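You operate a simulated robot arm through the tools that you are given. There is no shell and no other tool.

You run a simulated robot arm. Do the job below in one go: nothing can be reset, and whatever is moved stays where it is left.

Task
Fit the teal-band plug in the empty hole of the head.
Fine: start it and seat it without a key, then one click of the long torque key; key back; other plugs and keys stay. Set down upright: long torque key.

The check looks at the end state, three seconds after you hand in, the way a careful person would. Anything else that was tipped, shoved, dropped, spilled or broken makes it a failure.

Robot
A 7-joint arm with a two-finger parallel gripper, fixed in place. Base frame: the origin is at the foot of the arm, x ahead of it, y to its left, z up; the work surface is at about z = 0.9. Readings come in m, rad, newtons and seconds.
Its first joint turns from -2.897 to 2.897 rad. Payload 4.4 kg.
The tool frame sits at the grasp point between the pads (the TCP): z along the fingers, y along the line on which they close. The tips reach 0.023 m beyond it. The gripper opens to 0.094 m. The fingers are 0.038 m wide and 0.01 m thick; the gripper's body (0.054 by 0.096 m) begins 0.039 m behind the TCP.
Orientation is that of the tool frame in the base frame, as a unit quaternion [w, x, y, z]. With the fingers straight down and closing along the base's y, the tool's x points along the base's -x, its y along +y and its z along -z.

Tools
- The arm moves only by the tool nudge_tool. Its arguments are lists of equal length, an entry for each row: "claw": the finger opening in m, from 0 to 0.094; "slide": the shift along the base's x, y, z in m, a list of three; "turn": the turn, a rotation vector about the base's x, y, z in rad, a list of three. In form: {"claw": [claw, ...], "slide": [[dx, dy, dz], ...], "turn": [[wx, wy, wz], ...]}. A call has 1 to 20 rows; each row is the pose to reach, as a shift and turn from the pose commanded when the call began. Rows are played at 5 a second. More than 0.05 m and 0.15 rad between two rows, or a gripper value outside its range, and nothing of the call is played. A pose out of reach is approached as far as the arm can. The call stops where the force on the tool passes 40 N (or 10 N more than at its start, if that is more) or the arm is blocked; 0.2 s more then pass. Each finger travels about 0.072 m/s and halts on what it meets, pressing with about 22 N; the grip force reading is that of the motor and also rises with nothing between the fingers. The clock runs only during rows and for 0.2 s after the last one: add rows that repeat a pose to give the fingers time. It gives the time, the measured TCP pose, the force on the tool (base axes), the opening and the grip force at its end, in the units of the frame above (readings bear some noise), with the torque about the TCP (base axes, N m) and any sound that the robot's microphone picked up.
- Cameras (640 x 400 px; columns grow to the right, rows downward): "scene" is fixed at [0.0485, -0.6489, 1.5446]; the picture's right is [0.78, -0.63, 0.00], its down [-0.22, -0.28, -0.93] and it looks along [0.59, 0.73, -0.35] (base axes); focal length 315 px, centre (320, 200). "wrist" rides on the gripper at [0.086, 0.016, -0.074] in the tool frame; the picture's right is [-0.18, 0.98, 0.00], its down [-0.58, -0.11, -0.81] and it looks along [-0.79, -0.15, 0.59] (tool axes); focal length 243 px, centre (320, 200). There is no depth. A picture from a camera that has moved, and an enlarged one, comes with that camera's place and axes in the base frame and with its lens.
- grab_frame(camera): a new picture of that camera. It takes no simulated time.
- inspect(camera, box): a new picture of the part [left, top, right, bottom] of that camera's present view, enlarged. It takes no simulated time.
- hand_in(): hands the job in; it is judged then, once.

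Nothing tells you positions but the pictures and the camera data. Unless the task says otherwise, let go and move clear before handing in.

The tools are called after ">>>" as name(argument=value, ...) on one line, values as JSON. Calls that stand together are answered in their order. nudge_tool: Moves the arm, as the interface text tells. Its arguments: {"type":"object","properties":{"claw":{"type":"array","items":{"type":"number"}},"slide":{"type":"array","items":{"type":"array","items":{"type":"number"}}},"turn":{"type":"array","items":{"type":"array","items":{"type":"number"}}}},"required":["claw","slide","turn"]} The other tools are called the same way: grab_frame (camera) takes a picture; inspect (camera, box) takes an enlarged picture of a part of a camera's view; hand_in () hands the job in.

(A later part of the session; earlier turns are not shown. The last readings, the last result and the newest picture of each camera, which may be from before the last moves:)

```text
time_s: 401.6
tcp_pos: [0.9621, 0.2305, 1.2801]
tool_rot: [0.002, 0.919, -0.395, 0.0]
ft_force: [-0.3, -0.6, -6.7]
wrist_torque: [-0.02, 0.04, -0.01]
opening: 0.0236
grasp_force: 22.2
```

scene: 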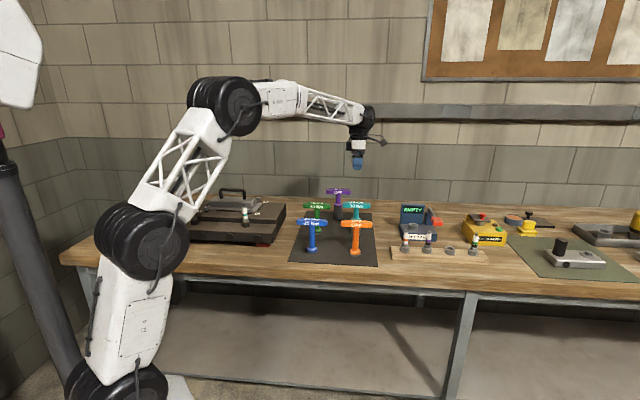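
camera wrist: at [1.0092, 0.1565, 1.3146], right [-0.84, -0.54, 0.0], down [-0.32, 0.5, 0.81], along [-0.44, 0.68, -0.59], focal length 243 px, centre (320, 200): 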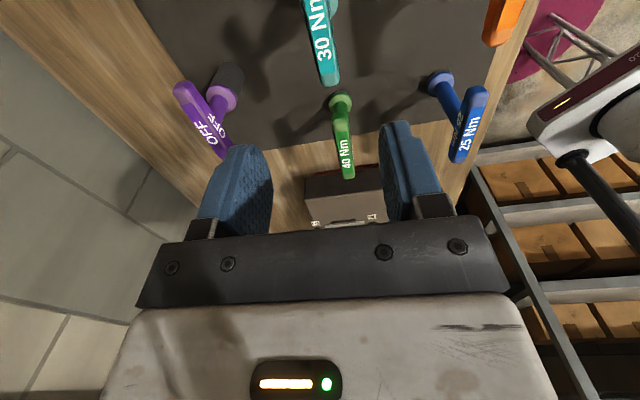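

>>> nudge_tool(claw=[0, 0, 0, 0, 0, 0, 0, 0, 0, 0, 0, 0, 0, 0], slide=[[-0.0339, 0.0189, 0], [-0.0679, 0.0378, 0], [-0.1018, 0.0567, 0], [-0.1358, 0.0756, 0], [-0.1697, 0.0945, 0], [-0.2037, 0.1135, 0], [-0.2376, 0.1324, 0], [-0.2715, 0.1513, 0], [-0.3055, 0.1702, 0], [-0.3394, 0.1891, 0], [-0.3734, 0.208, 0], [-0.395, 0.22, 0], [-0.4069, 0.2264, 0], [-0.4069, 0.2264, 0]], turn=[[0, 0, 0], [0, 0, 0], [0, 0, 0], [0, 0, 0], [0, 0, 0], [0, 0, 0], [0, 0, 0], [0, 0, 0], [0, 0, 0], [0, 0, 0], [0, 0, 0], [0, 0, 0], [0, 0, 0], [0, 0, 0]])

>>> inspect(camera="scene", box=[234, 180, 266, 222])

>>> inspect(camera="wrist", box=[270, 0, 370, 60])

```text
time_s: 404.6
tcp_pos: [0.5556, 0.4557, 1.2798]
tool_rot: [0.002, 0.919, -0.395, -0.001]
ft_force: [0.5, 0.3, -5.6]
wrist_torque: [0.01, -0.01, -0.01]
opening: 0.0237
grasp_force: 21.5
```

```text
9.52 times, centred on (250, 201) of scene
camera zoom: at [0.0485, -0.6489, 1.5446], right [0.78, -0.63, 0.0], down [-0.22, -0.28, -0.93], along [0.59, 0.73, -0.35], focal length 3001 px, centre (987, 190)
```

zoom: 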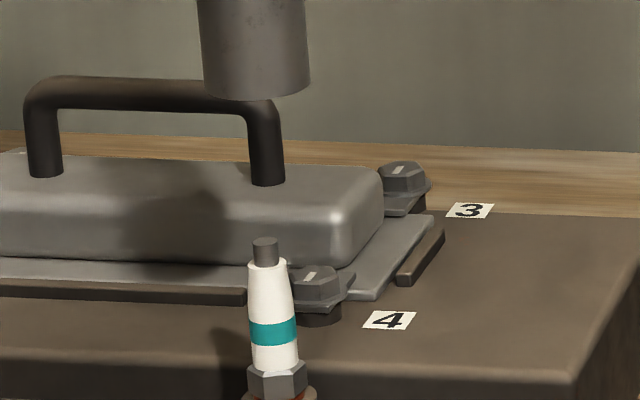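

```text
6.40 times, centred on (320, 30) of wrist
camera zoom: at [0.6028, 0.3821, 1.3559], right [-0.84, -0.54, 0.0], down [-0.32, 0.5, 0.81], along [-0.44, 0.68, -0.59], focal length 1553 px, centre (320, 1288)
```

zoom: 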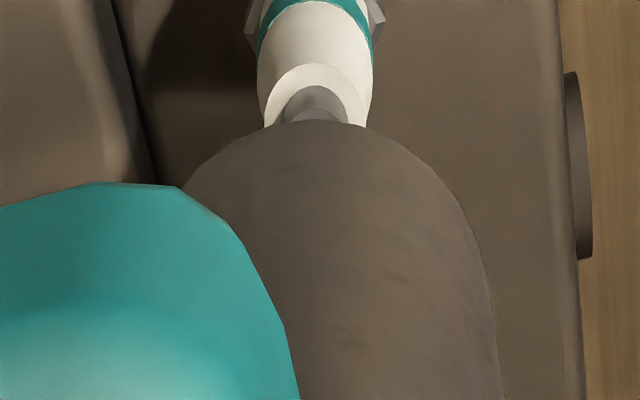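

>>> nudge_tool(claw=[0, 0, 0, 0, 0, 0, 0, 0, 0, 0, 0, 0], slide=[[-0.0017, 0.0017, 0], [-0.0017, 0.0017, -0.03], [-0.0017, 0.0017, -0.06], [-0.0017, 0.0017, -0.085], [-0.0017, 0.0017, -0.105], [-0.0017, 0.0017, -0.12], [-0.0017, 0.0017, -0.129], [-0.0017, 0.0017, -0.134], [-0.0017, 0.0017, -0.137], [-0.0017, 0.0017, -0.139], [-0.0017, 0.0017, -0.1405], [-0.0017, 0.0017, -0.1405]], turn=[[0, 0, 0], [0, 0, 0], [0, 0, 0], [0, 0, 0], [0, 0, 0], [0, 0, 0], [0, 0, 0], [0, 0, 0], [0, 0, 0], [0, 0, 0], [0, 0, 0], [0, 0, 0]])

>>> inspect(camera="scene", box=[238, 203, 256, 223])

>>> inspect(camera="wrist", box=[270, 0, 370, 60])

```text
time_s: 407.2
tcp_pos: [0.5521, 0.4569, 1.1385]
tool_rot: [0.002, 0.918, -0.396, -0.001]
ft_force: [-0.3, -0.1, -6.5]
wrist_torque: [0.01, 0.02, 0.01]
opening: 0.0235
grasp_force: 22.3
```

```text
16.00 times, centred on (247, 213) of scene
camera zoom: at [0.0485, -0.6489, 1.5446], right [0.78, -0.63, 0.0], down [-0.22, -0.28, -0.93], along [0.59, 0.73, -0.35], focal length 5041 px, centre (1488, -8)
```

zoom: 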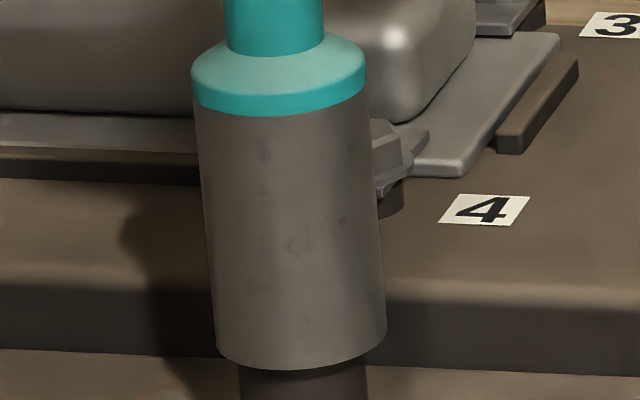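

```text
6.40 times, centred on (320, 30) of wrist
camera zoom: at [0.601, 0.3835, 1.215], right [-0.84, -0.54, 0.0], down [-0.32, 0.5, 0.81], along [-0.44, 0.68, -0.59], focal length 1553 px, centre (320, 1288)
```

zoom: 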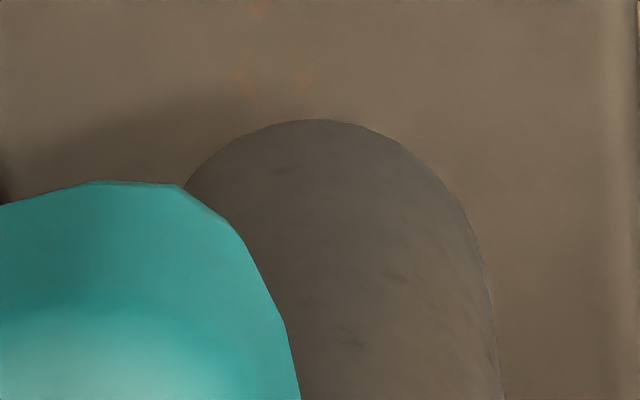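

It's centred. I'll take light contact, then a slow careful pull, listening.

>>> nudge_tool(claw=[0, 0, 0], slide=[[0, 0, -0.0005], [0, 0, -0.001], [0, 0, -0.001]], turn=[[0, 0, 0], [0, 0, 0], [0, 0, 0]])

>>> nudge_tool(claw=[0, 0, 0, 0, 0, 0, 0, 0, 0, 0, 0, 0, 0, 0, 0, 0], slide=[[0, 0, 0], [0, 0, 0], [0, 0, 0], [0, 0, 0], [0, 0, 0], [0, 0, 0], [0, 0, 0], [0, 0, 0], [0, 0, 0], [0, 0, 0], [0, 0, 0], [0, 0, 0], [0, 0, 0], [0, 0, 0], [0, 0, 0], [0, 0, 0]], turn=[[0, 0, -0.01], [0, 0, -0.02], [0, 0, -0.03], [0, 0, -0.04], [0, 0, -0.05], [0, 0, -0.06], [0, 0, -0.07], [0, 0, -0.08], [0, 0, -0.09], [0, 0, -0.1], [0, 0, -0.11], [0, 0, -0.12], [0, 0, -0.13], [0, 0, -0.14], [0, 0, -0.15], [0, 0, -0.16]])

>>> nudge_tool(claw=[0, 0, 0, 0, 0, 0, 0, 0, 0, 0, 0, 0, 0, 0, 0, 0], slide=[[0, 0, 0], [0, 0, 0], [0, 0, 0], [0, 0, 0], [0, 0, 0], [0, 0, 0], [0, 0, 0], [0, 0, 0], [0, 0, 0], [0, 0, 0], [0, 0, 0], [0, 0, 0], [0, 0, 0], [0, 0, 0], [0, 0, 0], [0, 0, 0]], turn=[[0, 0, -0.01], [0, 0, -0.02], [0, 0, -0.03], [0, 0, -0.04], [0, 0, -0.05], [0, 0, -0.06], [0, 0, -0.07], [0, 0, -0.08], [0, 0, -0.09], [0, 0, -0.1], [0, 0, -0.11], [0, 0, -0.12], [0, 0, -0.13], [0, 0, -0.14], [0, 0, -0.15], [0, 0, -0.16]])

```text
time_s: 408.0
tcp_pos: [0.5531, 0.4575, 1.1383]
tool_rot: [0.001, 0.919, -0.395, -0.001]
ft_force: [-2.4, 0.2, 0.2]
wrist_torque: [0.06, 0.14, 0.0]
opening: 0.0236
grasp_force: 22.3
```

```text
time_s: 411.4
tcp_pos: [0.5542, 0.4566, 1.1381]
tool_rot: [0.001, 0.883, -0.469, 0.0]
ft_force: [0.7, 0.0, -3.2]
wrist_torque: [0.03, -0.08, 0.26]
opening: 0.0239
grasp_force: 22.0
```

```text
time_s: 414.8
tcp_pos: [0.5535, 0.4587, 1.1401]
tool_rot: [0.001, 0.844, -0.537, 0.0]
ft_force: [-2.6, -0.2, 0.8]
wrist_torque: [0.04, 0.06, 0.35]
opening: 0.0237
grasp_force: 22.7
```

Same result: it yields at about 0.36 Nm with no click. Since the plug can be freed by hand on its flats, the clean option within the rules is a full redo. I'll unscrew it by hand, start it again precisely on axis without the snap I had the first time, seat it firmly, then make a single pull. The key goes back first.

>>> nudge_tool(claw=[0, 0, 0, 0, 0, 0, 0, 0, 0, 0, 0, 0], slide=[[0, 0, 0], [0, 0, 0], [0, 0, 0], [0, 0, 0], [0, 0, 0.005], [0, 0, 0.02], [0, 0, 0.045], [0, 0, 0.07], [0, 0, 0.095], [0, 0, 0.12], [0, 0, 0.1415], [0, 0, 0.1415]], turn=[[0, 0, 0.12], [0, 0, 0.24], [0, 0, 0.34], [0, 0, 0.34], [0, 0, 0.34], [0, 0, 0.34], [0, 0, 0.34], [0, 0, 0.34], [0, 0, 0.34], [0, 0, 0.34], [0, 0, 0.34], [0, 0, 0.34]])

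>>> nudge_tool(claw=[0, 0, 0, 0, 0, 0, 0, 0, 0, 0, 0, 0, 0, 0], slide=[[0.034, -0.019, 0], [0.068, -0.038, 0], [0.102, -0.057, 0], [0.136, -0.076, 0], [0.17, -0.095, 0], [0.204, -0.114, 0], [0.238, -0.133, 0], [0.272, -0.152, 0], [0.306, -0.171, 0], [0.34, -0.19, 0], [0.372, -0.208, 0], [0.395, -0.22, 0], [0.4078, -0.2276, 0], [0.4078, -0.2276, 0]], turn=[[0, 0, -0.02], [0, 0, -0.02], [0, 0, -0.02], [0, 0, -0.02], [0, 0, -0.02], [0, 0, -0.02], [0, 0, -0.02], [0, 0, -0.02], [0, 0, -0.02], [0, 0, -0.02], [0, 0, -0.02], [0, 0, -0.02], [0, 0, -0.02], [0, 0, -0.02]])

>>> nudge_tool(claw=[0, 0, 0, 0, 0, 0, 0, 0, 0, 0], slide=[[0, 0, -0.04], [0, 0, -0.08], [0, 0, -0.12], [0, 0, -0.16], [0, 0, -0.195], [0, 0, -0.22], [0, 0, -0.232], [0, 0, -0.2365], [0, 0, -0.2385], [0, 0, -0.2385]], turn=[[0, 0, 0], [0, 0, 0], [0, 0, 0], [0, 0, 0], [0, 0, 0], [0, 0, 0], [0, 0, 0], [0, 0, 0], [0, 0, 0], [0, 0, 0]])

>>> nudge_tool(claw=[0, 0, 0, 0], slide=[[0, 0, -0.0007], [0, 0, -0.0014], [0, 0, -0.002], [0, 0, -0.002]], turn=[[0, 0, 0], [0, 0, 0], [0, 0, 0], [0, 0, 0]])

```text
time_s: 417.4
tcp_pos: [0.5542, 0.4571, 1.2798]
tool_rot: [0.001, 0.922, -0.386, -0.001]
ft_force: [-0.6, 0.2, -6.0]
wrist_torque: [0.01, -0.02, 0.01]
opening: 0.0235
grasp_force: 22.0
```

```text
time_s: 420.4
tcp_pos: [0.9619, 0.2298, 1.2788]
tool_rot: [0.002, 0.918, -0.396, -0.001]
ft_force: [0.5, 0.0, -6.6]
wrist_torque: [0.01, 0.01, -0.02]
opening: 0.0236
grasp_force: 22.2
```

```text
time_s: 422.6
tcp_pos: [0.9625, 0.2306, 1.0412]
tool_rot: [0.002, 0.918, -0.396, -0.001]
ft_force: [0.0, 1.0, -6.1]
wrist_torque: [0.03, -0.01, -0.04]
opening: 0.0237
grasp_force: 22.2
```

```text
time_s: 423.6
tcp_pos: [0.9615, 0.2306, 1.0406]
tool_rot: [0.002, 0.919, -0.395, -0.001]
ft_force: [1.3, -4.5, 0.5]
wrist_torque: [-0.53, -0.23, -0.09]
opening: 0.0237
grasp_force: 21.0
```

>>> nudge_tool(claw=[0, 0, 0], slide=[[0, 0, -0.0004], [0, 0, -0.0008], [0, 0, -0.0008]], turn=[[0, 0, 0], [0, 0, 0], [0, 0, 0]])

>>> nudge_tool(claw=[0.026, 0.03, 0.04, 0.05, 0.06, 0.06, 0.06], slide=[[0, 0, 0], [0, 0, 0], [0, 0, 0], [0, 0, 0], [0, 0, 0], [0, 0, 0], [0, 0, 0]], turn=[[0, 0, 0], [0, 0, 0], [0, 0, 0], [0, 0, 0], [0, 0, 0], [0, 0, 0], [0, 0, 0]])

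>>> nudge_tool(claw=[0.08, 0.08, 0.08, 0.08, 0.08, 0.08, 0.08], slide=[[0, 0, 0], [0, 0, 0.02], [0, 0, 0.05], [0, 0, 0.09], [0, 0, 0.13], [0, 0, 0.17], [0, 0, 0.2]], turn=[[0, 0, 0], [0, 0, 0], [0, 0, 0], [0, 0, 0], [0, 0, 0], [0, 0, 0], [0, 0, 0]])

>>> inspect(camera="scene", box=[290, 180, 385, 260])

```text
time_s: 424.4
tcp_pos: [0.961, 0.23, 1.0403]
tool_rot: [0.0, 0.918, -0.396, 0.0]
ft_force: [-5.3, -3.6, 19.4]
wrist_torque: [-0.2, 0.22, -0.03]
opening: 0.0236
grasp_force: 22.1
```

```text
time_s: 426.0
tcp_pos: [0.9607, 0.2306, 1.0392]
tool_rot: [0.002, 0.918, -0.396, -0.001]
ft_force: [1.0, -0.1, 0.1]
wrist_torque: [0.01, 0.0, 0.01]
opening: 0.0601
grasp_force: 0.1
```

```text
time_s: 427.6
tcp_pos: [0.9631, 0.2296, 1.2398]
tool_rot: [0.002, 0.918, -0.395, -0.001]
ft_force: [-0.7, 1.3, -0.1]
wrist_torque: [-0.01, 0.02, -0.01]
opening: 0.0799
grasp_force: 0.0
```

```text
5.00 times, centred on (338, 220) of scene
camera zoom: at [0.0485, -0.6489, 1.5446], right [0.78, -0.63, 0.0], down [-0.22, -0.28, -0.93], along [0.59, 0.73, -0.35], focal length 1575 px, centre (232, 100)
```

zoom: 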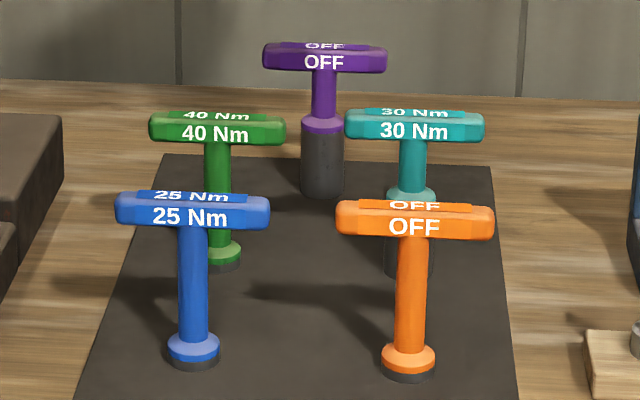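

The key is home within a millimetre. Now to the plug: I'll approach with the wrist turned clockwise so I have a long counter-clockwise stroke, gripping on the hex flats.

>>> nudge_tool(claw=[0.045, 0.045, 0.045, 0.045, 0.045, 0.045, 0.045, 0.045, 0.045, 0.045, 0.045, 0.045, 0.045, 0.045, 0.045, 0.045, 0.045, 0.045], slide=[[-0.03, 0.0167, 0], [-0.06, 0.0334, 0], [-0.09, 0.05, 0], [-0.12, 0.0667, 0], [-0.15, 0.0834, 0], [-0.18, 0.1, 0], [-0.21, 0.1167, 0], [-0.24, 0.1334, 0], [-0.27, 0.15, 0], [-0.3, 0.1668, 0], [-0.33, 0.1835, 0], [-0.36, 0.2, 0], [-0.385, 0.214, 0], [-0.4, 0.2224, 0], [-0.406, 0.2257, 0], [-0.406, 0.2257, -0.035], [-0.406, 0.2257, -0.075], [-0.406, 0.2257, -0.075]], turn=[[0, 0, -0.146], [0, 0, -0.292], [0, 0, -0.438], [0, 0, -0.584], [0, 0, -0.73], [0, 0, -0.876], [0, 0, -1.022], [0, 0, -1.168], [0, 0, -1.314], [0, 0, -1.46], [0, 0, -1.606], [0, 0, -1.752], [0, 0, -1.898], [0, 0, -2.044], [0, 0, -2.19], [0, 0, -2.19], [0, 0, -2.19], [0, 0, -2.19]])

>>> inspect(camera="wrist", box=[260, 0, 380, 160])

>>> inspect(camera="scene", box=[200, 150, 300, 230])

```text
time_s: 431.4
tcp_pos: [0.5551, 0.4568, 1.1631]
tool_rot: [0.0, -0.068, 0.998, 0.001]
ft_force: [-0.4, 0.8, -0.5]
wrist_torque: [-0.03, 0.0, -0.03]
opening: 0.0451
grasp_force: 0.1
```

```text
2.50 times, centred on (320, 80) of wrist
camera zoom: at [0.4666, 0.4607, 1.2389], right [0.05, 1.0, 0.0], down [0.59, -0.03, 0.81], along [0.81, -0.04, -0.59], focal length 606 px, centre (320, 500)
```

zoom: 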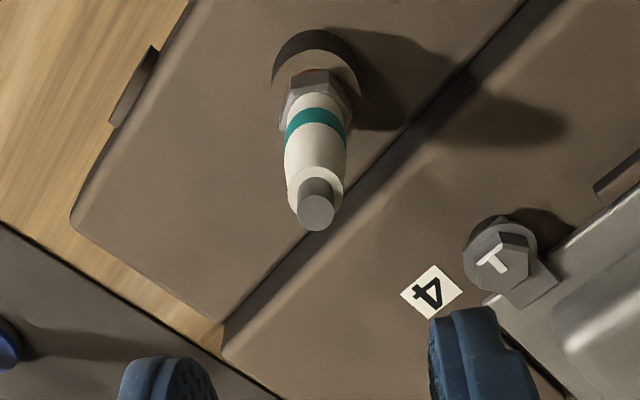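

```text
5.00 times, centred on (250, 190) of scene
camera zoom: at [0.0485, -0.6489, 1.5446], right [0.78, -0.63, 0.0], down [-0.22, -0.28, -0.93], along [0.59, 0.73, -0.35], focal length 1575 px, centre (670, 250)
```

zoom: 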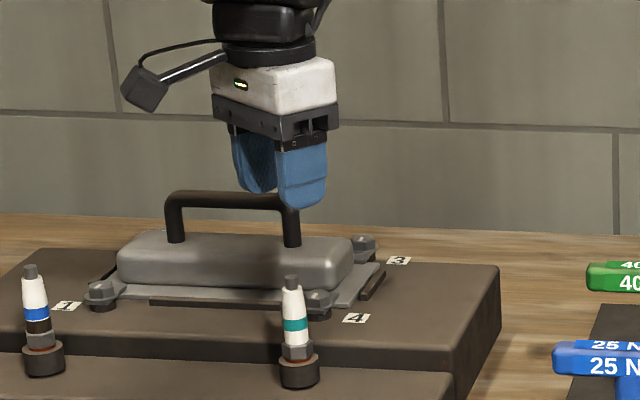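

>>> nudge_tool(claw=[0.045, 0.045, 0.045, 0.045, 0.045, 0.04, 0.04, 0.02, 0.0, 0.0, 0.0], slide=[[0, -0.0007, -0.03], [0, -0.0007, -0.06], [0, -0.0007, -0.09], [0, -0.0007, -0.11], [0, -0.0007, -0.12], [0, -0.0007, -0.124], [0, -0.0007, -0.125], [0, -0.0007, -0.125], [0, -0.0007, -0.125], [0, -0.0007, -0.125], [0, -0.0007, -0.125]], turn=[[0, 0, 0], [0, 0, 0], [0, 0, 0], [0, 0, 0], [0, 0, 0], [0, 0, 0], [0, 0, 0], [0, 0, 0], [0, 0, 0], [0, 0, 0], [0, 0, 0]])

>>> inspect(camera="wrist", box=[260, 80, 380, 240])

```text
time_s: 433.8
tcp_pos: [0.5551, 0.4554, 1.0401]
tool_rot: [0.0, -0.069, 0.998, 0.002]
ft_force: [1.1, 2.3, 0.1]
wrist_torque: [0.05, -0.09, -0.02]
opening: 0.021
grasp_force: 22.1
```

```text
2.50 times, centred on (320, 160) of wrist
camera zoom: at [0.4666, 0.4595, 1.1148], right [0.05, 1.0, 0.0], down [0.59, -0.03, 0.81], along [0.81, -0.04, -0.59], focal length 606 px, centre (320, 300)
```

zoom: 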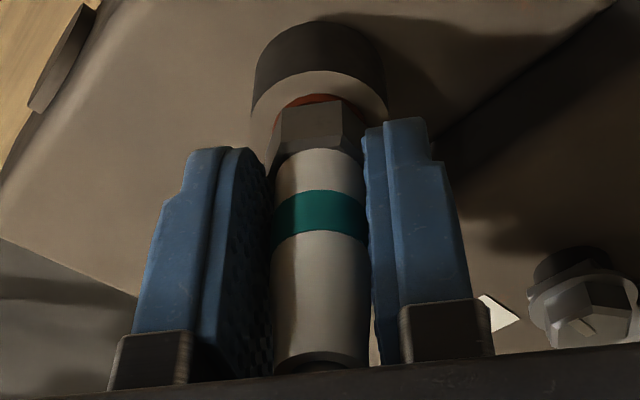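

Gripped squarely on the flats with no side load. I'll turn counter-clockwise to break it loose.

>>> nudge_tool(claw=[0, 0, 0, 0, 0, 0], slide=[[0, 0, 0], [0, 0, 0], [0, 0, 0.0001], [0, 0, 0.0002], [0, 0, 0.0003], [0, 0, 0.0003]], turn=[[0, 0, 0.05], [0, 0, 0.1], [0, 0, 0.15], [0, 0, 0.2], [0, 0, 0.25], [0, 0, 0.25]])

>>> nudge_tool(claw=[0, 0, 0, 0, 0, 0], slide=[[0, 0, 0.0001], [0, 0, 0.0002], [0, 0, 0.0003], [0, 0, 0.0004], [0, 0, 0.0005], [0, 0, 0.0005]], turn=[[0, 0, 0.08], [0, 0, 0.16], [0, 0, 0.24], [0, 0, 0.32], [0, 0, 0.4], [0, 0, 0.4]])

>>> inspect(camera="wrist", box=[260, 80, 380, 240])

>>> inspect(camera="scene", box=[241, 210, 253, 221])

```text
time_s: 435.2
tcp_pos: [0.5566, 0.4559, 1.0392]
tool_rot: [-0.001, -0.193, 0.981, 0.002]
ft_force: [-6.5, 34.7, 0.6]
wrist_torque: [0.74, 0.06, -0.25]
opening: 0.0221
grasp_force: 22.0
```

```text
time_s: 435.8
tcp_pos: [0.5556, 0.4552, 1.0407]
tool_rot: [0.0, -0.254, 0.967, 0.002]
ft_force: [-5.3, 13.8, 0.4]
wrist_torque: [0.2, 0.28, -0.04]
opening: 0.0228
grasp_force: 21.6
stopped in row 2: the force on the tool passed its limit at 47 N (the readings are from after the stop); the commanded pose is now the measured one
```

```text
2.50 times, centred on (320, 160) of wrist
camera zoom: at [0.4719, 0.4272, 1.115], right [-0.32, 0.95, 0.01], down [0.56, 0.19, 0.81], along [0.76, 0.26, -0.59], focal length 606 px, centre (320, 300)
```

zoom: 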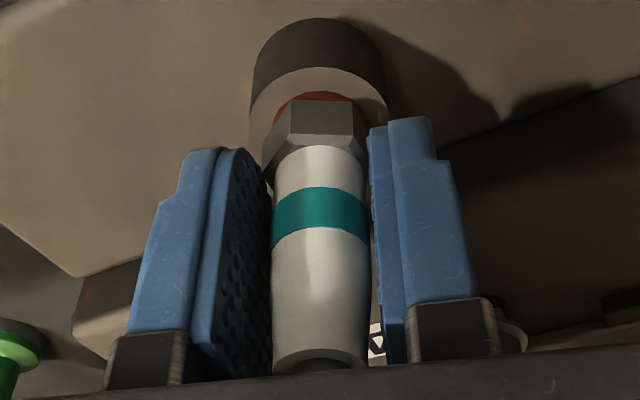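

```text
16.00 times, centred on (247, 216) of scene
camera zoom: at [0.0485, -0.6489, 1.5446], right [0.78, -0.63, 0.0], down [-0.22, -0.28, -0.93], along [0.59, 0.73, -0.35], focal length 5041 px, centre (1488, -48)
```

zoom: 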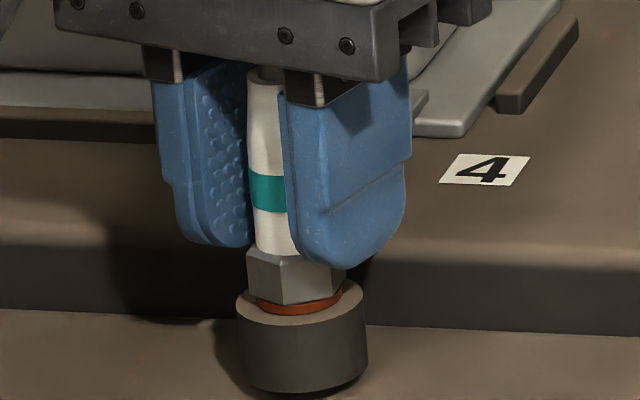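

>>> nudge_tool(claw=[0.045, 0.045, 0.045, 0.045, 0.045, 0.045], slide=[[0, 0, 0], [0, 0, 0], [0, 0, 0.015], [0, 0, 0.04], [0, 0, 0.08], [0, 0, 0.08]], turn=[[0, 0, 0], [0, 0, 0], [0, 0, 0], [0, 0, 0], [0, 0, 0], [0, 0, 0]])

>>> inspect(camera="scene", box=[241, 211, 253, 220])

```text
time_s: 437.2
tcp_pos: [0.5533, 0.4559, 1.1198]
tool_rot: [0.0, -0.253, 0.968, 0.002]
ft_force: [0.1, -0.5, -0.6]
wrist_torque: [-0.02, -0.01, 0.02]
opening: 0.0451
grasp_force: 0.0
```

```text
16.00 times, centred on (247, 216) of scene
camera zoom: at [0.0485, -0.6489, 1.5446], right [0.78, -0.63, 0.0], down [-0.22, -0.28, -0.93], along [0.59, 0.73, -0.35], focal length 5041 px, centre (1488, -48)
```

zoom: 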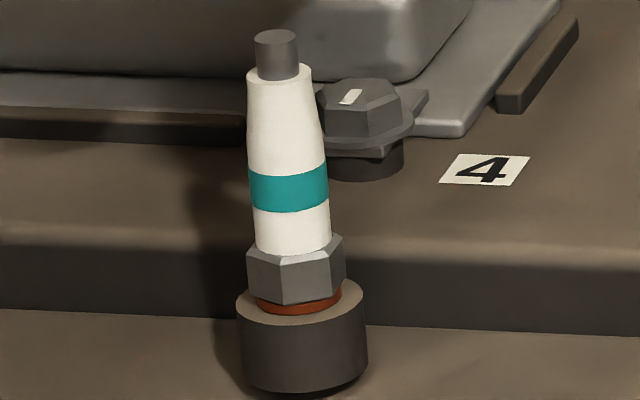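

The hex has again moved a few degrees counter-clockwise, so it is coming loose a bit per stroke. I'll realign with the flats and continue, keeping centred.

>>> nudge_tool(claw=[0.045, 0.045, 0.045, 0.045], slide=[[0, 0, 0], [0, 0, 0], [0, 0, -0.02], [0, 0, -0.02]], turn=[[0, 0, -0.13], [0, 0, -0.25], [0, 0, -0.25], [0, 0, -0.25]])

>>> inspect(camera="wrist", box=[260, 40, 380, 200])

```text
time_s: 438.2
tcp_pos: [0.5544, 0.4559, 1.0996]
tool_rot: [0.001, -0.131, 0.991, 0.003]
ft_force: [0.2, 0.6, 0.9]
wrist_torque: [0.02, 0.02, 0.0]
opening: 0.045
grasp_force: 0.0
```

```text
2.50 times, centred on (320, 120) of wrist
camera zoom: at [0.467, 0.4475, 1.1752], right [-0.08, 1.0, 0.0], down [0.59, 0.04, 0.81], along [0.8, 0.06, -0.59], focal length 606 px, centre (320, 400)
```

zoom: 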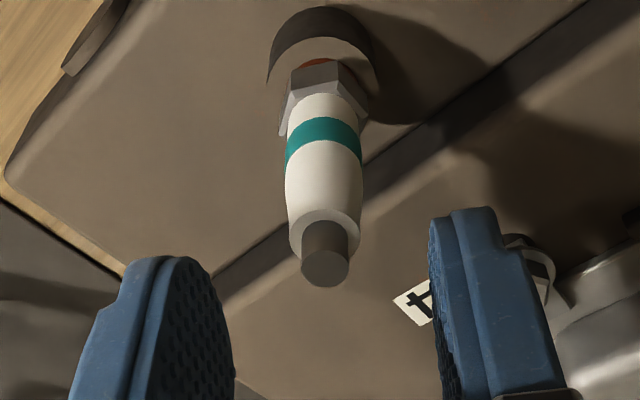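

>>> nudge_tool(claw=[0.045, 0.045, 0.045, 0.045, 0.03, 0.0, 0.0, 0.0], slide=[[0.0004, 0.001, -0.025], [0.0004, 0.001, -0.05], [0.0004, 0.001, -0.059], [0.0004, 0.001, -0.0605], [0.0004, 0.001, -0.0605], [0.0004, 0.001, -0.0605], [0.0004, 0.001, -0.0605], [0.0004, 0.001, -0.0605]], turn=[[0, 0, 0], [0, 0, 0], [0, 0, 0], [0, 0, 0], [0, 0, 0], [0, 0, 0], [0, 0, 0], [0, 0, 0]])

```text
time_s: 440.0
tcp_pos: [0.5555, 0.4561, 1.0385]
tool_rot: [0.001, -0.131, 0.991, 0.003]
ft_force: [-1.0, 8.4, -1.0]
wrist_torque: [0.23, -0.06, 0.04]
opening: 0.0212
grasp_force: 21.7
```

>>> nudge_tool(claw=[0, 0, 0], slide=[[0, 0.0003, 0], [0, 0.0003, 0.0001], [0, 0.0003, 0.0001]], turn=[[0, 0, 0.05], [0, 0, 0.1], [0, 0, 0.1]])

>>> nudge_tool(claw=[0, 0, 0], slide=[[0, 0, 0.0001], [0, 0, 0.0002], [0, 0, 0.0002]], turn=[[0, 0, 0.05], [0, 0, 0.1], [0, 0, 0.1]])

>>> nudge_tool(claw=[0, 0, 0], slide=[[0, 0, 0.0001], [0, 0, 0.0002], [0, 0, 0.0002]], turn=[[0, 0, 0.05], [0, 0, 0.1], [0, 0, 0.1]])

>>> inspect(camera="wrist", box=[260, 80, 380, 240])

```text
time_s: 440.8
tcp_pos: [0.5563, 0.456, 1.0392]
tool_rot: [0.0, -0.181, 0.983, 0.003]
ft_force: [-1.4, 0.3, 1.8]
wrist_torque: [-0.05, 0.11, -0.05]
opening: 0.0211
grasp_force: 21.8
```

```text
time_s: 441.6
tcp_pos: [0.5549, 0.4569, 1.0393]
tool_rot: [0.001, -0.23, 0.973, 0.003]
ft_force: [8.3, -3.6, 0.7]
wrist_torque: [-0.06, -0.27, -0.01]
opening: 0.021
grasp_force: 22.8
```

```text
time_s: 442.4
tcp_pos: [0.5556, 0.4569, 1.0387]
tool_rot: [-0.001, -0.278, 0.961, 0.002]
ft_force: [-0.5, -6.6, -0.2]
wrist_torque: [-0.2, 0.03, 0.01]
opening: 0.0213
grasp_force: 22.1
```

```text
2.50 times, centred on (320, 160) of wrist
camera zoom: at [0.474, 0.4235, 1.1152], right [-0.37, 0.93, 0.0], down [0.55, 0.21, 0.81], along [0.75, 0.3, -0.59], focal length 606 px, centre (320, 300)
```

zoom: 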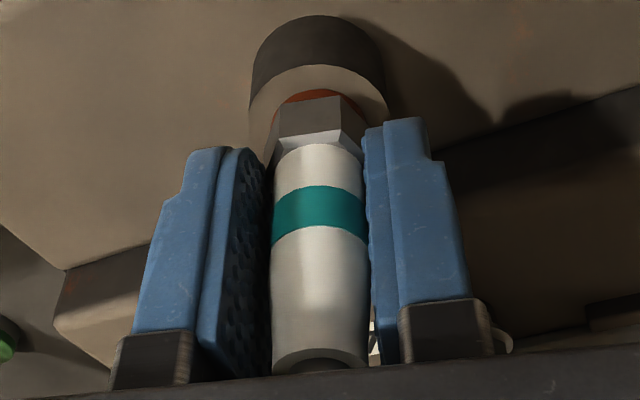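

It's free now, with torque about zero as the plug turns with my fingers. I'll back it off a bit more and note the hex angle. Then I can use the key briefly to see whether it actually drives the plug at all, which tells me if engagement was the problem.

>>> nudge_tool(claw=[0, 0, 0, 0, 0, 0, 0], slide=[[0, 0, 0.0001], [0, 0, 0.0002], [0, 0, 0.0003], [0, 0, 0.0004], [0, 0, 0.0005], [0, 0, 0.0006], [0, 0, 0.0006]], turn=[[0, 0, 0.08], [0, 0, 0.16], [0, 0, 0.24], [0, 0, 0.32], [0, 0, 0.4], [0, 0, 0.46], [0, 0, 0.46]])

>>> nudge_tool(claw=[0.045, 0.045, 0.045, 0.045, 0.045, 0.045, 0.045], slide=[[0, 0, 0], [0, 0, 0], [0, 0, 0.015], [0, 0, 0.04], [0, 0, 0.08], [0, 0, 0.12], [0, 0, 0.12]], turn=[[0, 0, 0], [0, 0, 0], [0, 0, 0], [0, 0, 0], [0, 0, 0], [0, 0, 0], [0, 0, 0]])

>>> inspect(camera="scene", box=[241, 211, 253, 220])

>>> inspect(camera="scene", box=[238, 200, 258, 222])

```text
time_s: 444.0
tcp_pos: [0.5566, 0.4563, 1.0403]
tool_rot: [-0.001, -0.49, 0.872, 0.003]
ft_force: [-12.0, 2.9, -3.3]
wrist_torque: [0.06, 0.24, 0.0]
opening: 0.0209
grasp_force: 22.0
```

```text
time_s: 445.6
tcp_pos: [0.5555, 0.4554, 1.1621]
tool_rot: [-0.001, -0.491, 0.871, 0.002]
ft_force: [-0.4, -0.5, -0.1]
wrist_torque: [0.0, -0.01, 0.01]
opening: 0.0449
grasp_force: 0.1
```

```text
16.00 times, centred on (247, 216) of scene
camera zoom: at [0.0485, -0.6489, 1.5446], right [0.78, -0.63, 0.0], down [-0.22, -0.28, -0.93], along [0.59, 0.73, -0.35], focal length 5041 px, centre (1488, -48)
```

zoom: 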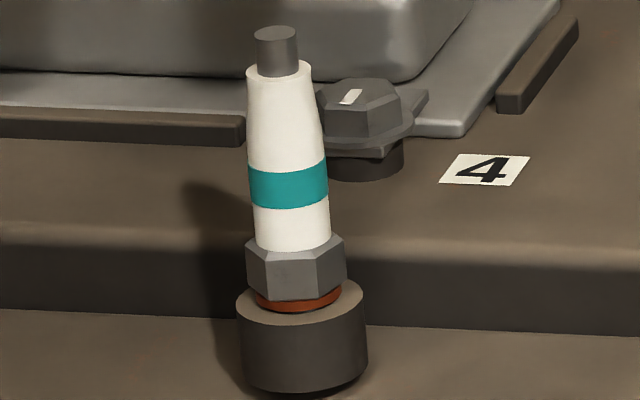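

```text
16.00 times, centred on (248, 211) of scene
camera zoom: at [0.0485, -0.6489, 1.5446], right [0.78, -0.63, 0.0], down [-0.22, -0.28, -0.93], along [0.59, 0.73, -0.35], focal length 5041 px, centre (1472, 24)
```

zoom: 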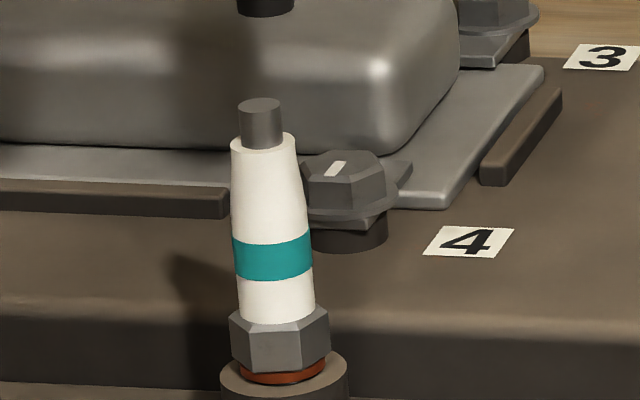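

The plug rose about 1.1 mm over roughly 50°, so it unscrews normally. Now the diagnostic: does the torque key actually turn this loosened plug? I'll fetch it.

>>> nudge_tool(claw=[0.06, 0.06, 0.06, 0.06, 0.06, 0.06, 0.06, 0.06, 0.06, 0.06, 0.06, 0.06, 0.06, 0.06, 0.06, 0.06], slide=[[0, 0, 0.04], [0, 0, 0.0777], [0.034, -0.0188, 0.0777], [0.068, -0.0377, 0.0777], [0.102, -0.0565, 0.0777], [0.136, -0.0754, 0.0777], [0.17, -0.0942, 0.0777], [0.204, -0.113, 0.0777], [0.238, -0.132, 0.0777], [0.272, -0.151, 0.0777], [0.306, -0.1695, 0.0777], [0.34, -0.1884, 0.0777], [0.372, -0.206, 0.0777], [0.395, -0.219, 0.0777], [0.4067, -0.2254, 0.0777], [0.4067, -0.2254, 0.0777]], turn=[[0, 0, 0], [0, 0, 0.1], [0, 0, 0.2], [0, 0, 0.3], [0, 0, 0.4], [0, 0, 0.5], [0, 0, 0.6], [0, 0, 0.7], [0, 0, 0.8], [0, 0, 0.9], [0, 0, 1.0], [0, 0, 1.1], [0, 0, 1.2], [0, 0, 1.27], [0, 0, 1.304], [0, 0, 1.304]])

>>> inspect(camera="wrist", box=[220, 0, 420, 180])

>>> inspect(camera="scene", box=[320, 150, 390, 240])

```text
time_s: 449.0
tcp_pos: [0.9645, 0.2314, 1.2395]
tool_rot: [0.002, 0.918, -0.397, -0.001]
ft_force: [0.0, -0.7, -0.1]
wrist_torque: [-0.01, -0.02, 0.02]
opening: 0.0601
grasp_force: 0.1
```

```text
2.22 times, centred on (320, 90) of wrist
camera zoom: at [1.0115, 0.1567, 1.3152], right [-0.84, -0.54, 0.0], down [-0.32, 0.5, 0.81], along [-0.44, 0.68, -0.59], focal length 539 px, centre (320, 444)
```

zoom: 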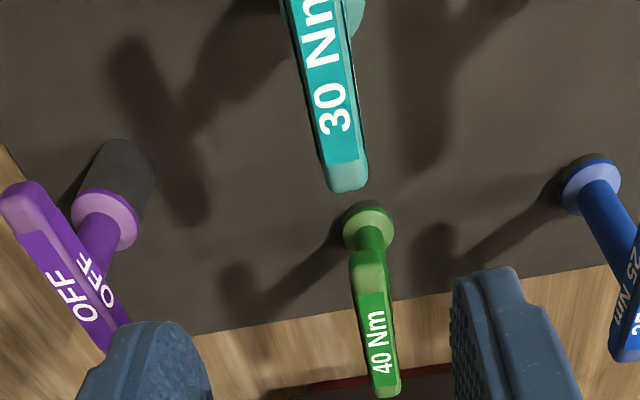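

```text
4.44 times, centred on (355, 195) of scene
camera zoom: at [0.0485, -0.6489, 1.5446], right [0.78, -0.63, 0.0], down [-0.22, -0.28, -0.93], along [0.59, 0.73, -0.35], focal length 1400 px, centre (164, 222)
```

zoom: 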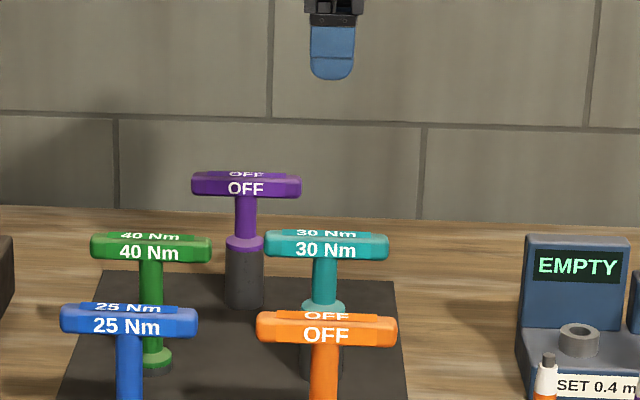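

>>> nudge_tool(claw=[0.06, 0.06, 0.06, 0.06, 0.06, 0.06, 0.06, 0.03, 0.0, 0.0, 0.0, 0.0], slide=[[-0.0025, -0.0018, -0.04], [-0.0025, -0.0018, -0.08], [-0.0025, -0.0018, -0.12], [-0.0025, -0.0018, -0.15], [-0.0025, -0.0018, -0.175], [-0.0025, -0.0018, -0.19], [-0.0025, -0.0018, -0.1985], [-0.0025, -0.0018, -0.1985], [-0.0025, -0.0018, -0.1985], [-0.0025, -0.0018, -0.1985], [-0.0025, -0.0018, -0.1985], [-0.0025, -0.0018, -0.1985]], turn=[[0, 0, 0], [0, 0, 0], [0, 0, 0], [0, 0, 0], [0, 0, 0], [0, 0, 0], [0, 0, 0], [0, 0, 0], [0, 0, 0], [0, 0, 0], [0, 0, 0], [0, 0, 0]])

>>> inspect(camera="scene", box=[325, 175, 385, 245])

>>> inspect(camera="wrist", box=[220, 20, 400, 240])

```text
time_s: 451.6
tcp_pos: [0.9583, 0.2288, 1.0415]
tool_rot: [0.002, 0.918, -0.397, -0.002]
ft_force: [-0.1, 1.5, 1.2]
wrist_torque: [0.27, -0.04, 0.04]
opening: 0.0237
grasp_force: 22.2
```

```text
5.71 times, centred on (355, 210) of scene
camera zoom: at [0.0485, -0.6489, 1.5446], right [0.78, -0.63, 0.0], down [-0.22, -0.28, -0.93], along [0.59, 0.73, -0.35], focal length 1800 px, centre (120, 143)
```

zoom: 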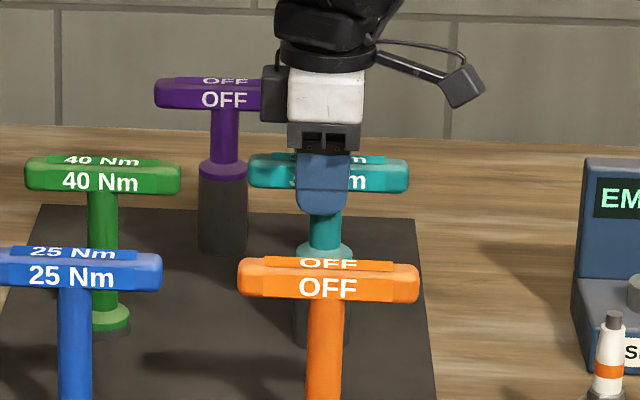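

```text
1.82 times, centred on (310, 130) of wrist
camera zoom: at [1.007, 0.1548, 1.1162], right [-0.84, -0.54, 0.0], down [-0.32, 0.5, 0.81], along [-0.44, 0.68, -0.59], focal length 441 px, centre (338, 327)
```

zoom: 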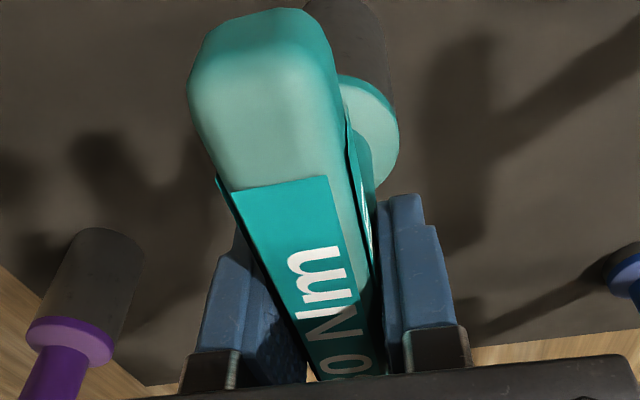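

>>> nudge_tool(claw=[0, 0, 0, 0, 0, 0, 0, 0], slide=[[0, 0, 0.008], [0, 0, 0.025], [0, 0, 0.06], [0, 0, 0.1], [0, 0, 0.14], [0, 0, 0.18], [0, 0, 0.22], [0, 0, 0.24]], turn=[[0, 0, 0], [0, 0, 0], [0, 0, 0], [0, 0, 0], [0, 0, 0], [0, 0, 0], [0, 0, 0], [0, 0, 0]])

>>> nudge_tool(claw=[0, 0, 0, 0, 0, 0, 0, 0, 0, 0, 0, 0, 0, 0], slide=[[-0.0339, 0.0189, 0], [-0.0679, 0.0378, 0], [-0.1018, 0.0567, 0], [-0.1358, 0.0756, 0], [-0.1697, 0.0945, 0], [-0.2037, 0.1135, 0], [-0.2376, 0.1324, 0], [-0.2715, 0.1513, 0], [-0.3055, 0.1702, 0], [-0.3394, 0.1891, 0], [-0.3734, 0.208, 0], [-0.395, 0.22, 0], [-0.4062, 0.2275, 0], [-0.4062, 0.2275, 0]], turn=[[0, 0, 0], [0, 0, 0], [0, 0, 0], [0, 0, 0], [0, 0, 0], [0, 0, 0], [0, 0, 0], [0, 0, 0], [0, 0, 0], [0, 0, 0], [0, 0, 0], [0, 0, 0], [0, 0, 0], [0, 0, 0]])

>>> inspect(camera="scene", box=[234, 180, 266, 222])

>>> inspect(camera="wrist", box=[270, 0, 370, 60])

```text
time_s: 453.4
tcp_pos: [0.9623, 0.2295, 1.2794]
tool_rot: [0.003, 0.918, -0.396, -0.001]
ft_force: [0.9, -0.2, -6.8]
wrist_torque: [0.04, 0.0, 0.03]
opening: 0.0236
grasp_force: 21.8
```

```text
time_s: 456.4
tcp_pos: [0.5548, 0.4572, 1.2809]
tool_rot: [0.002, 0.918, -0.396, -0.001]
ft_force: [0.1, -0.8, -6.3]
wrist_torque: [0.02, -0.01, 0.0]
opening: 0.0238
grasp_force: 22.3
```

```text
9.52 times, centred on (250, 201) of scene
camera zoom: at [0.0485, -0.6489, 1.5446], right [0.78, -0.63, 0.0], down [-0.22, -0.28, -0.93], along [0.59, 0.73, -0.35], focal length 3001 px, centre (987, 190)
```

zoom: 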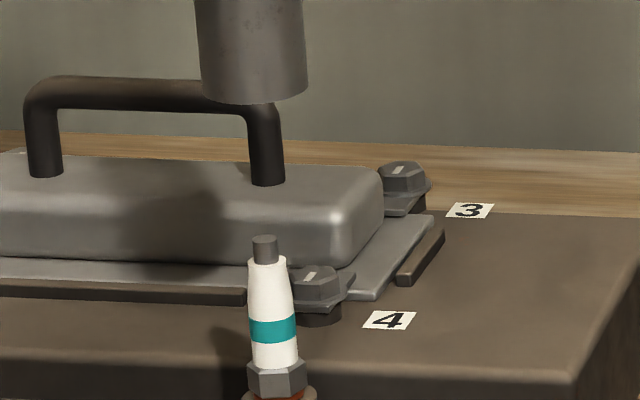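

```text
6.40 times, centred on (320, 30) of wrist
camera zoom: at [0.6023, 0.3836, 1.3557], right [-0.84, -0.54, 0.0], down [-0.32, 0.5, 0.81], along [-0.44, 0.68, -0.59], focal length 1553 px, centre (320, 1288)
```

zoom: 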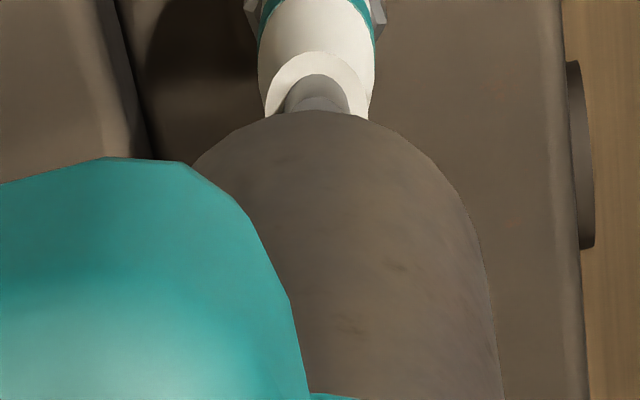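

>>> nudge_tool(claw=[0, 0, 0, 0, 0, 0, 0, 0, 0, 0, 0], slide=[[-0.0006, 0.0005, -0.03], [-0.0006, 0.0005, -0.06], [-0.0006, 0.0005, -0.085], [-0.0006, 0.0005, -0.105], [-0.0006, 0.0005, -0.12], [-0.0006, 0.0005, -0.129], [-0.0006, 0.0005, -0.134], [-0.0006, 0.0005, -0.137], [-0.0006, 0.0005, -0.139], [-0.0006, 0.0005, -0.14], [-0.0006, 0.0005, -0.14]], turn=[[0, 0, 0], [0, 0, 0], [0, 0, 0], [0, 0, 0], [0, 0, 0], [0, 0, 0], [0, 0, 0], [0, 0, 0], [0, 0, 0], [0, 0, 0], [0, 0, 0]])

>>> inspect(camera="scene", box=[238, 203, 256, 223])

>>> nudge_tool(claw=[0, 0, 0, 0, 0], slide=[[0, 0, -0.0005], [0, 0, -0.001], [0, 0, -0.001], [0, 0, -0.001], [0, 0, -0.001]], turn=[[0, 0, 0], [0, 0, 0], [0, 0, -0.05], [0, 0, -0.1], [0, 0, -0.1]])

>>> nudge_tool(claw=[0, 0, 0, 0], slide=[[0, 0, 0], [0, 0, 0], [0, 0, 0], [0, 0, 0]], turn=[[0, 0, -0.05], [0, 0, -0.1], [0, 0, -0.15], [0, 0, -0.15]])

>>> nudge_tool(claw=[0, 0, 0, 0], slide=[[0, 0, 0], [0, 0, 0], [0, 0, 0], [0, 0, 0]], turn=[[0, 0, -0.05], [0, 0, -0.1], [0, 0, -0.15], [0, 0, -0.15]])

```text
time_s: 458.8
tcp_pos: [0.5539, 0.4569, 1.1409]
tool_rot: [0.001, 0.918, -0.396, 0.0]
ft_force: [-1.3, -1.1, 19.0]
wrist_torque: [-0.01, 0.0, -0.04]
opening: 0.0236
grasp_force: 22.0
```

```text
16.00 times, centred on (247, 213) of scene
camera zoom: at [0.0485, -0.6489, 1.5446], right [0.78, -0.63, 0.0], down [-0.22, -0.28, -0.93], along [0.59, 0.73, -0.35], focal length 5041 px, centre (1488, -8)
```

zoom: 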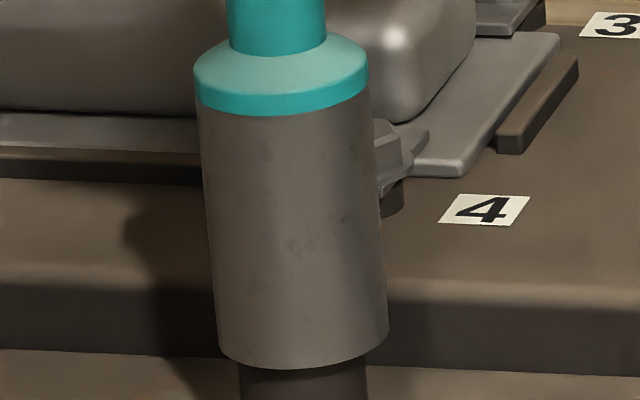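

```text
time_s: 459.6
tcp_pos: [0.5552, 0.4581, 1.1406]
tool_rot: [0.0, 0.906, -0.423, 0.0]
ft_force: [-0.2, -2.1, 7.3]
wrist_torque: [-0.09, -0.01, -0.03]
opening: 0.0236
grasp_force: 22.5
stopped in row 4: the force on the tool passed its limit at 41 N (the readings are from after the stop); the commanded pose is now the measured one
```

```text
time_s: 460.6
tcp_pos: [0.5539, 0.4587, 1.1401]
tool_rot: [0.001, 0.872, -0.49, -0.001]
ft_force: [6.7, -1.2, 12.2]
wrist_torque: [-0.04, -0.52, -0.01]
opening: 0.0235
grasp_force: 21.7
```

```text
time_s: 461.6
tcp_pos: [0.5539, 0.458, 1.1397]
tool_rot: [0.001, 0.833, -0.553, -0.001]
ft_force: [2.9, 0.1, 16.9]
wrist_torque: [0.05, -0.28, -0.02]
opening: 0.0236
grasp_force: 22.5
```

Informative: the torque is zero now, as it should be if the key is turning the loosened plug. I'll continue a bit more and see whether resistance appears when the plug reaches its seat.

>>> nudge_tool(claw=[0, 0, 0, 0], slide=[[0, 0, 0], [0, 0, -0.0001], [0, 0, -0.0002], [0, 0, -0.0002]], turn=[[0, 0, -0.05], [0, 0, -0.1], [0, 0, -0.15], [0, 0, -0.15]])

>>> nudge_tool(claw=[0, 0, 0, 0], slide=[[0, 0, 0], [0, 0, -0.0001], [0, 0, -0.0002], [0, 0, -0.0002]], turn=[[0, 0, -0.05], [0, 0, -0.1], [0, 0, -0.15], [0, 0, -0.15]])

>>> nudge_tool(claw=[0, 0, 0, 0], slide=[[0, 0, 0], [0, 0, -0.0001], [0, 0, -0.0002], [0, 0, -0.0002]], turn=[[0, 0, -0.05], [0, 0, -0.1], [0, 0, -0.15], [0, 0, -0.15]])

>>> inspect(camera="scene", box=[238, 203, 256, 223])

```text
time_s: 462.6
tcp_pos: [0.554, 0.4566, 1.1382]
tool_rot: [0.0, 0.789, -0.614, -0.002]
ft_force: [2.3, 3.5, 17.1]
wrist_torque: [0.16, -0.24, -0.04]
opening: 0.0236
grasp_force: 22.2
```

```text
time_s: 463.6
tcp_pos: [0.5533, 0.4581, 1.1401]
tool_rot: [0.0, 0.741, -0.672, 0.0]
ft_force: [-0.5, 4.4, 9.2]
wrist_torque: [0.27, 0.07, -0.03]
opening: 0.0236
grasp_force: 21.4
```

```text
time_s: 464.6
tcp_pos: [0.5534, 0.4574, 1.1391]
tool_rot: [-0.001, -0.688, 0.726, 0.001]
ft_force: [3.8, 0.9, 5.1]
wrist_torque: [0.01, -0.31, 0.02]
opening: 0.0236
grasp_force: 22.6
```

```text
16.00 times, centred on (247, 213) of scene
camera zoom: at [0.0485, -0.6489, 1.5446], right [0.78, -0.63, 0.0], down [-0.22, -0.28, -0.93], along [0.59, 0.73, -0.35], focal length 5041 px, centre (1488, -8)
```

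zoom: 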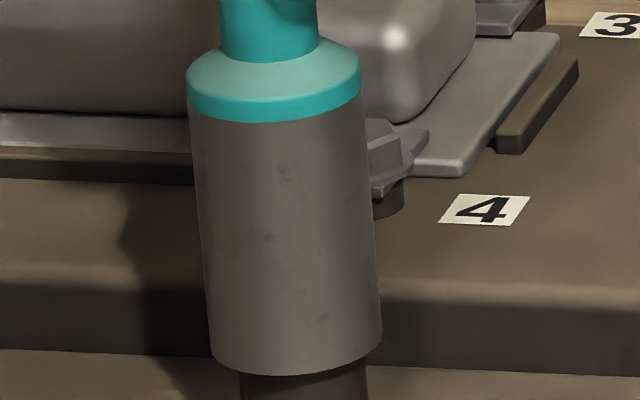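

The contact height is dropping as I turn, so the key is driving the plug down and engagement is fine. I'll carry on slowly toward the seat and listen as the torque comes up.

>>> nudge_tool(claw=[0, 0, 0, 0], slide=[[0, 0, 0], [0, 0, 0], [0, 0, 0], [0, 0, 0]], turn=[[0, 0, -0.03], [0, 0, -0.06], [0, 0, -0.09], [0, 0, -0.09]])

>>> nudge_tool(claw=[0, 0, 0, 0], slide=[[0, 0, 0], [0, 0, 0], [0, 0, 0], [0, 0, 0]], turn=[[0, 0, -0.03], [0, 0, -0.06], [0, 0, -0.09], [0, 0, -0.09]])

>>> nudge_tool(claw=[0, 0, 0, 0], slide=[[0, 0, 0], [0, 0, 0], [0, 0, 0], [0, 0, 0]], turn=[[0, 0, -0.03], [0, 0, -0.06], [0, 0, -0.09], [0, 0, -0.09]])

>>> nudge_tool(claw=[0, 0, 0, 0], slide=[[0, 0, 0], [0, 0, 0], [0, 0, 0], [0, 0, 0]], turn=[[0, 0, -0.03], [0, 0, -0.06], [0, 0, -0.09], [0, 0, -0.09]])

```text
time_s: 465.6
tcp_pos: [0.5544, 0.4576, 1.1398]
tool_rot: [0.0, -0.655, 0.756, 0.002]
ft_force: [3.7, 2.9, 10.5]
wrist_torque: [0.14, -0.3, 0.1]
opening: 0.0235
grasp_force: 21.9
```

```text
time_s: 466.6
tcp_pos: [0.554, 0.457, 1.1398]
tool_rot: [0.001, -0.621, 0.784, 0.001]
ft_force: [0.2, -0.1, 11.6]
wrist_torque: [-0.04, -0.03, 0.2]
opening: 0.0234
grasp_force: 21.5
```

```text
time_s: 467.6
tcp_pos: [0.5547, 0.4583, 1.1391]
tool_rot: [-0.001, -0.584, 0.812, 0.001]
ft_force: [3.5, 0.2, 11.2]
wrist_torque: [-0.04, -0.27, 0.31]
opening: 0.0236
grasp_force: 21.9
```

```text
time_s: 468.6
tcp_pos: [0.5524, 0.4583, 1.1385]
tool_rot: [0.001, -0.547, 0.837, 0.0]
ft_force: [4.8, 2.9, 11.3]
wrist_torque: [0.12, -0.35, 0.38]
opening: 0.0236
grasp_force: 21.9
```

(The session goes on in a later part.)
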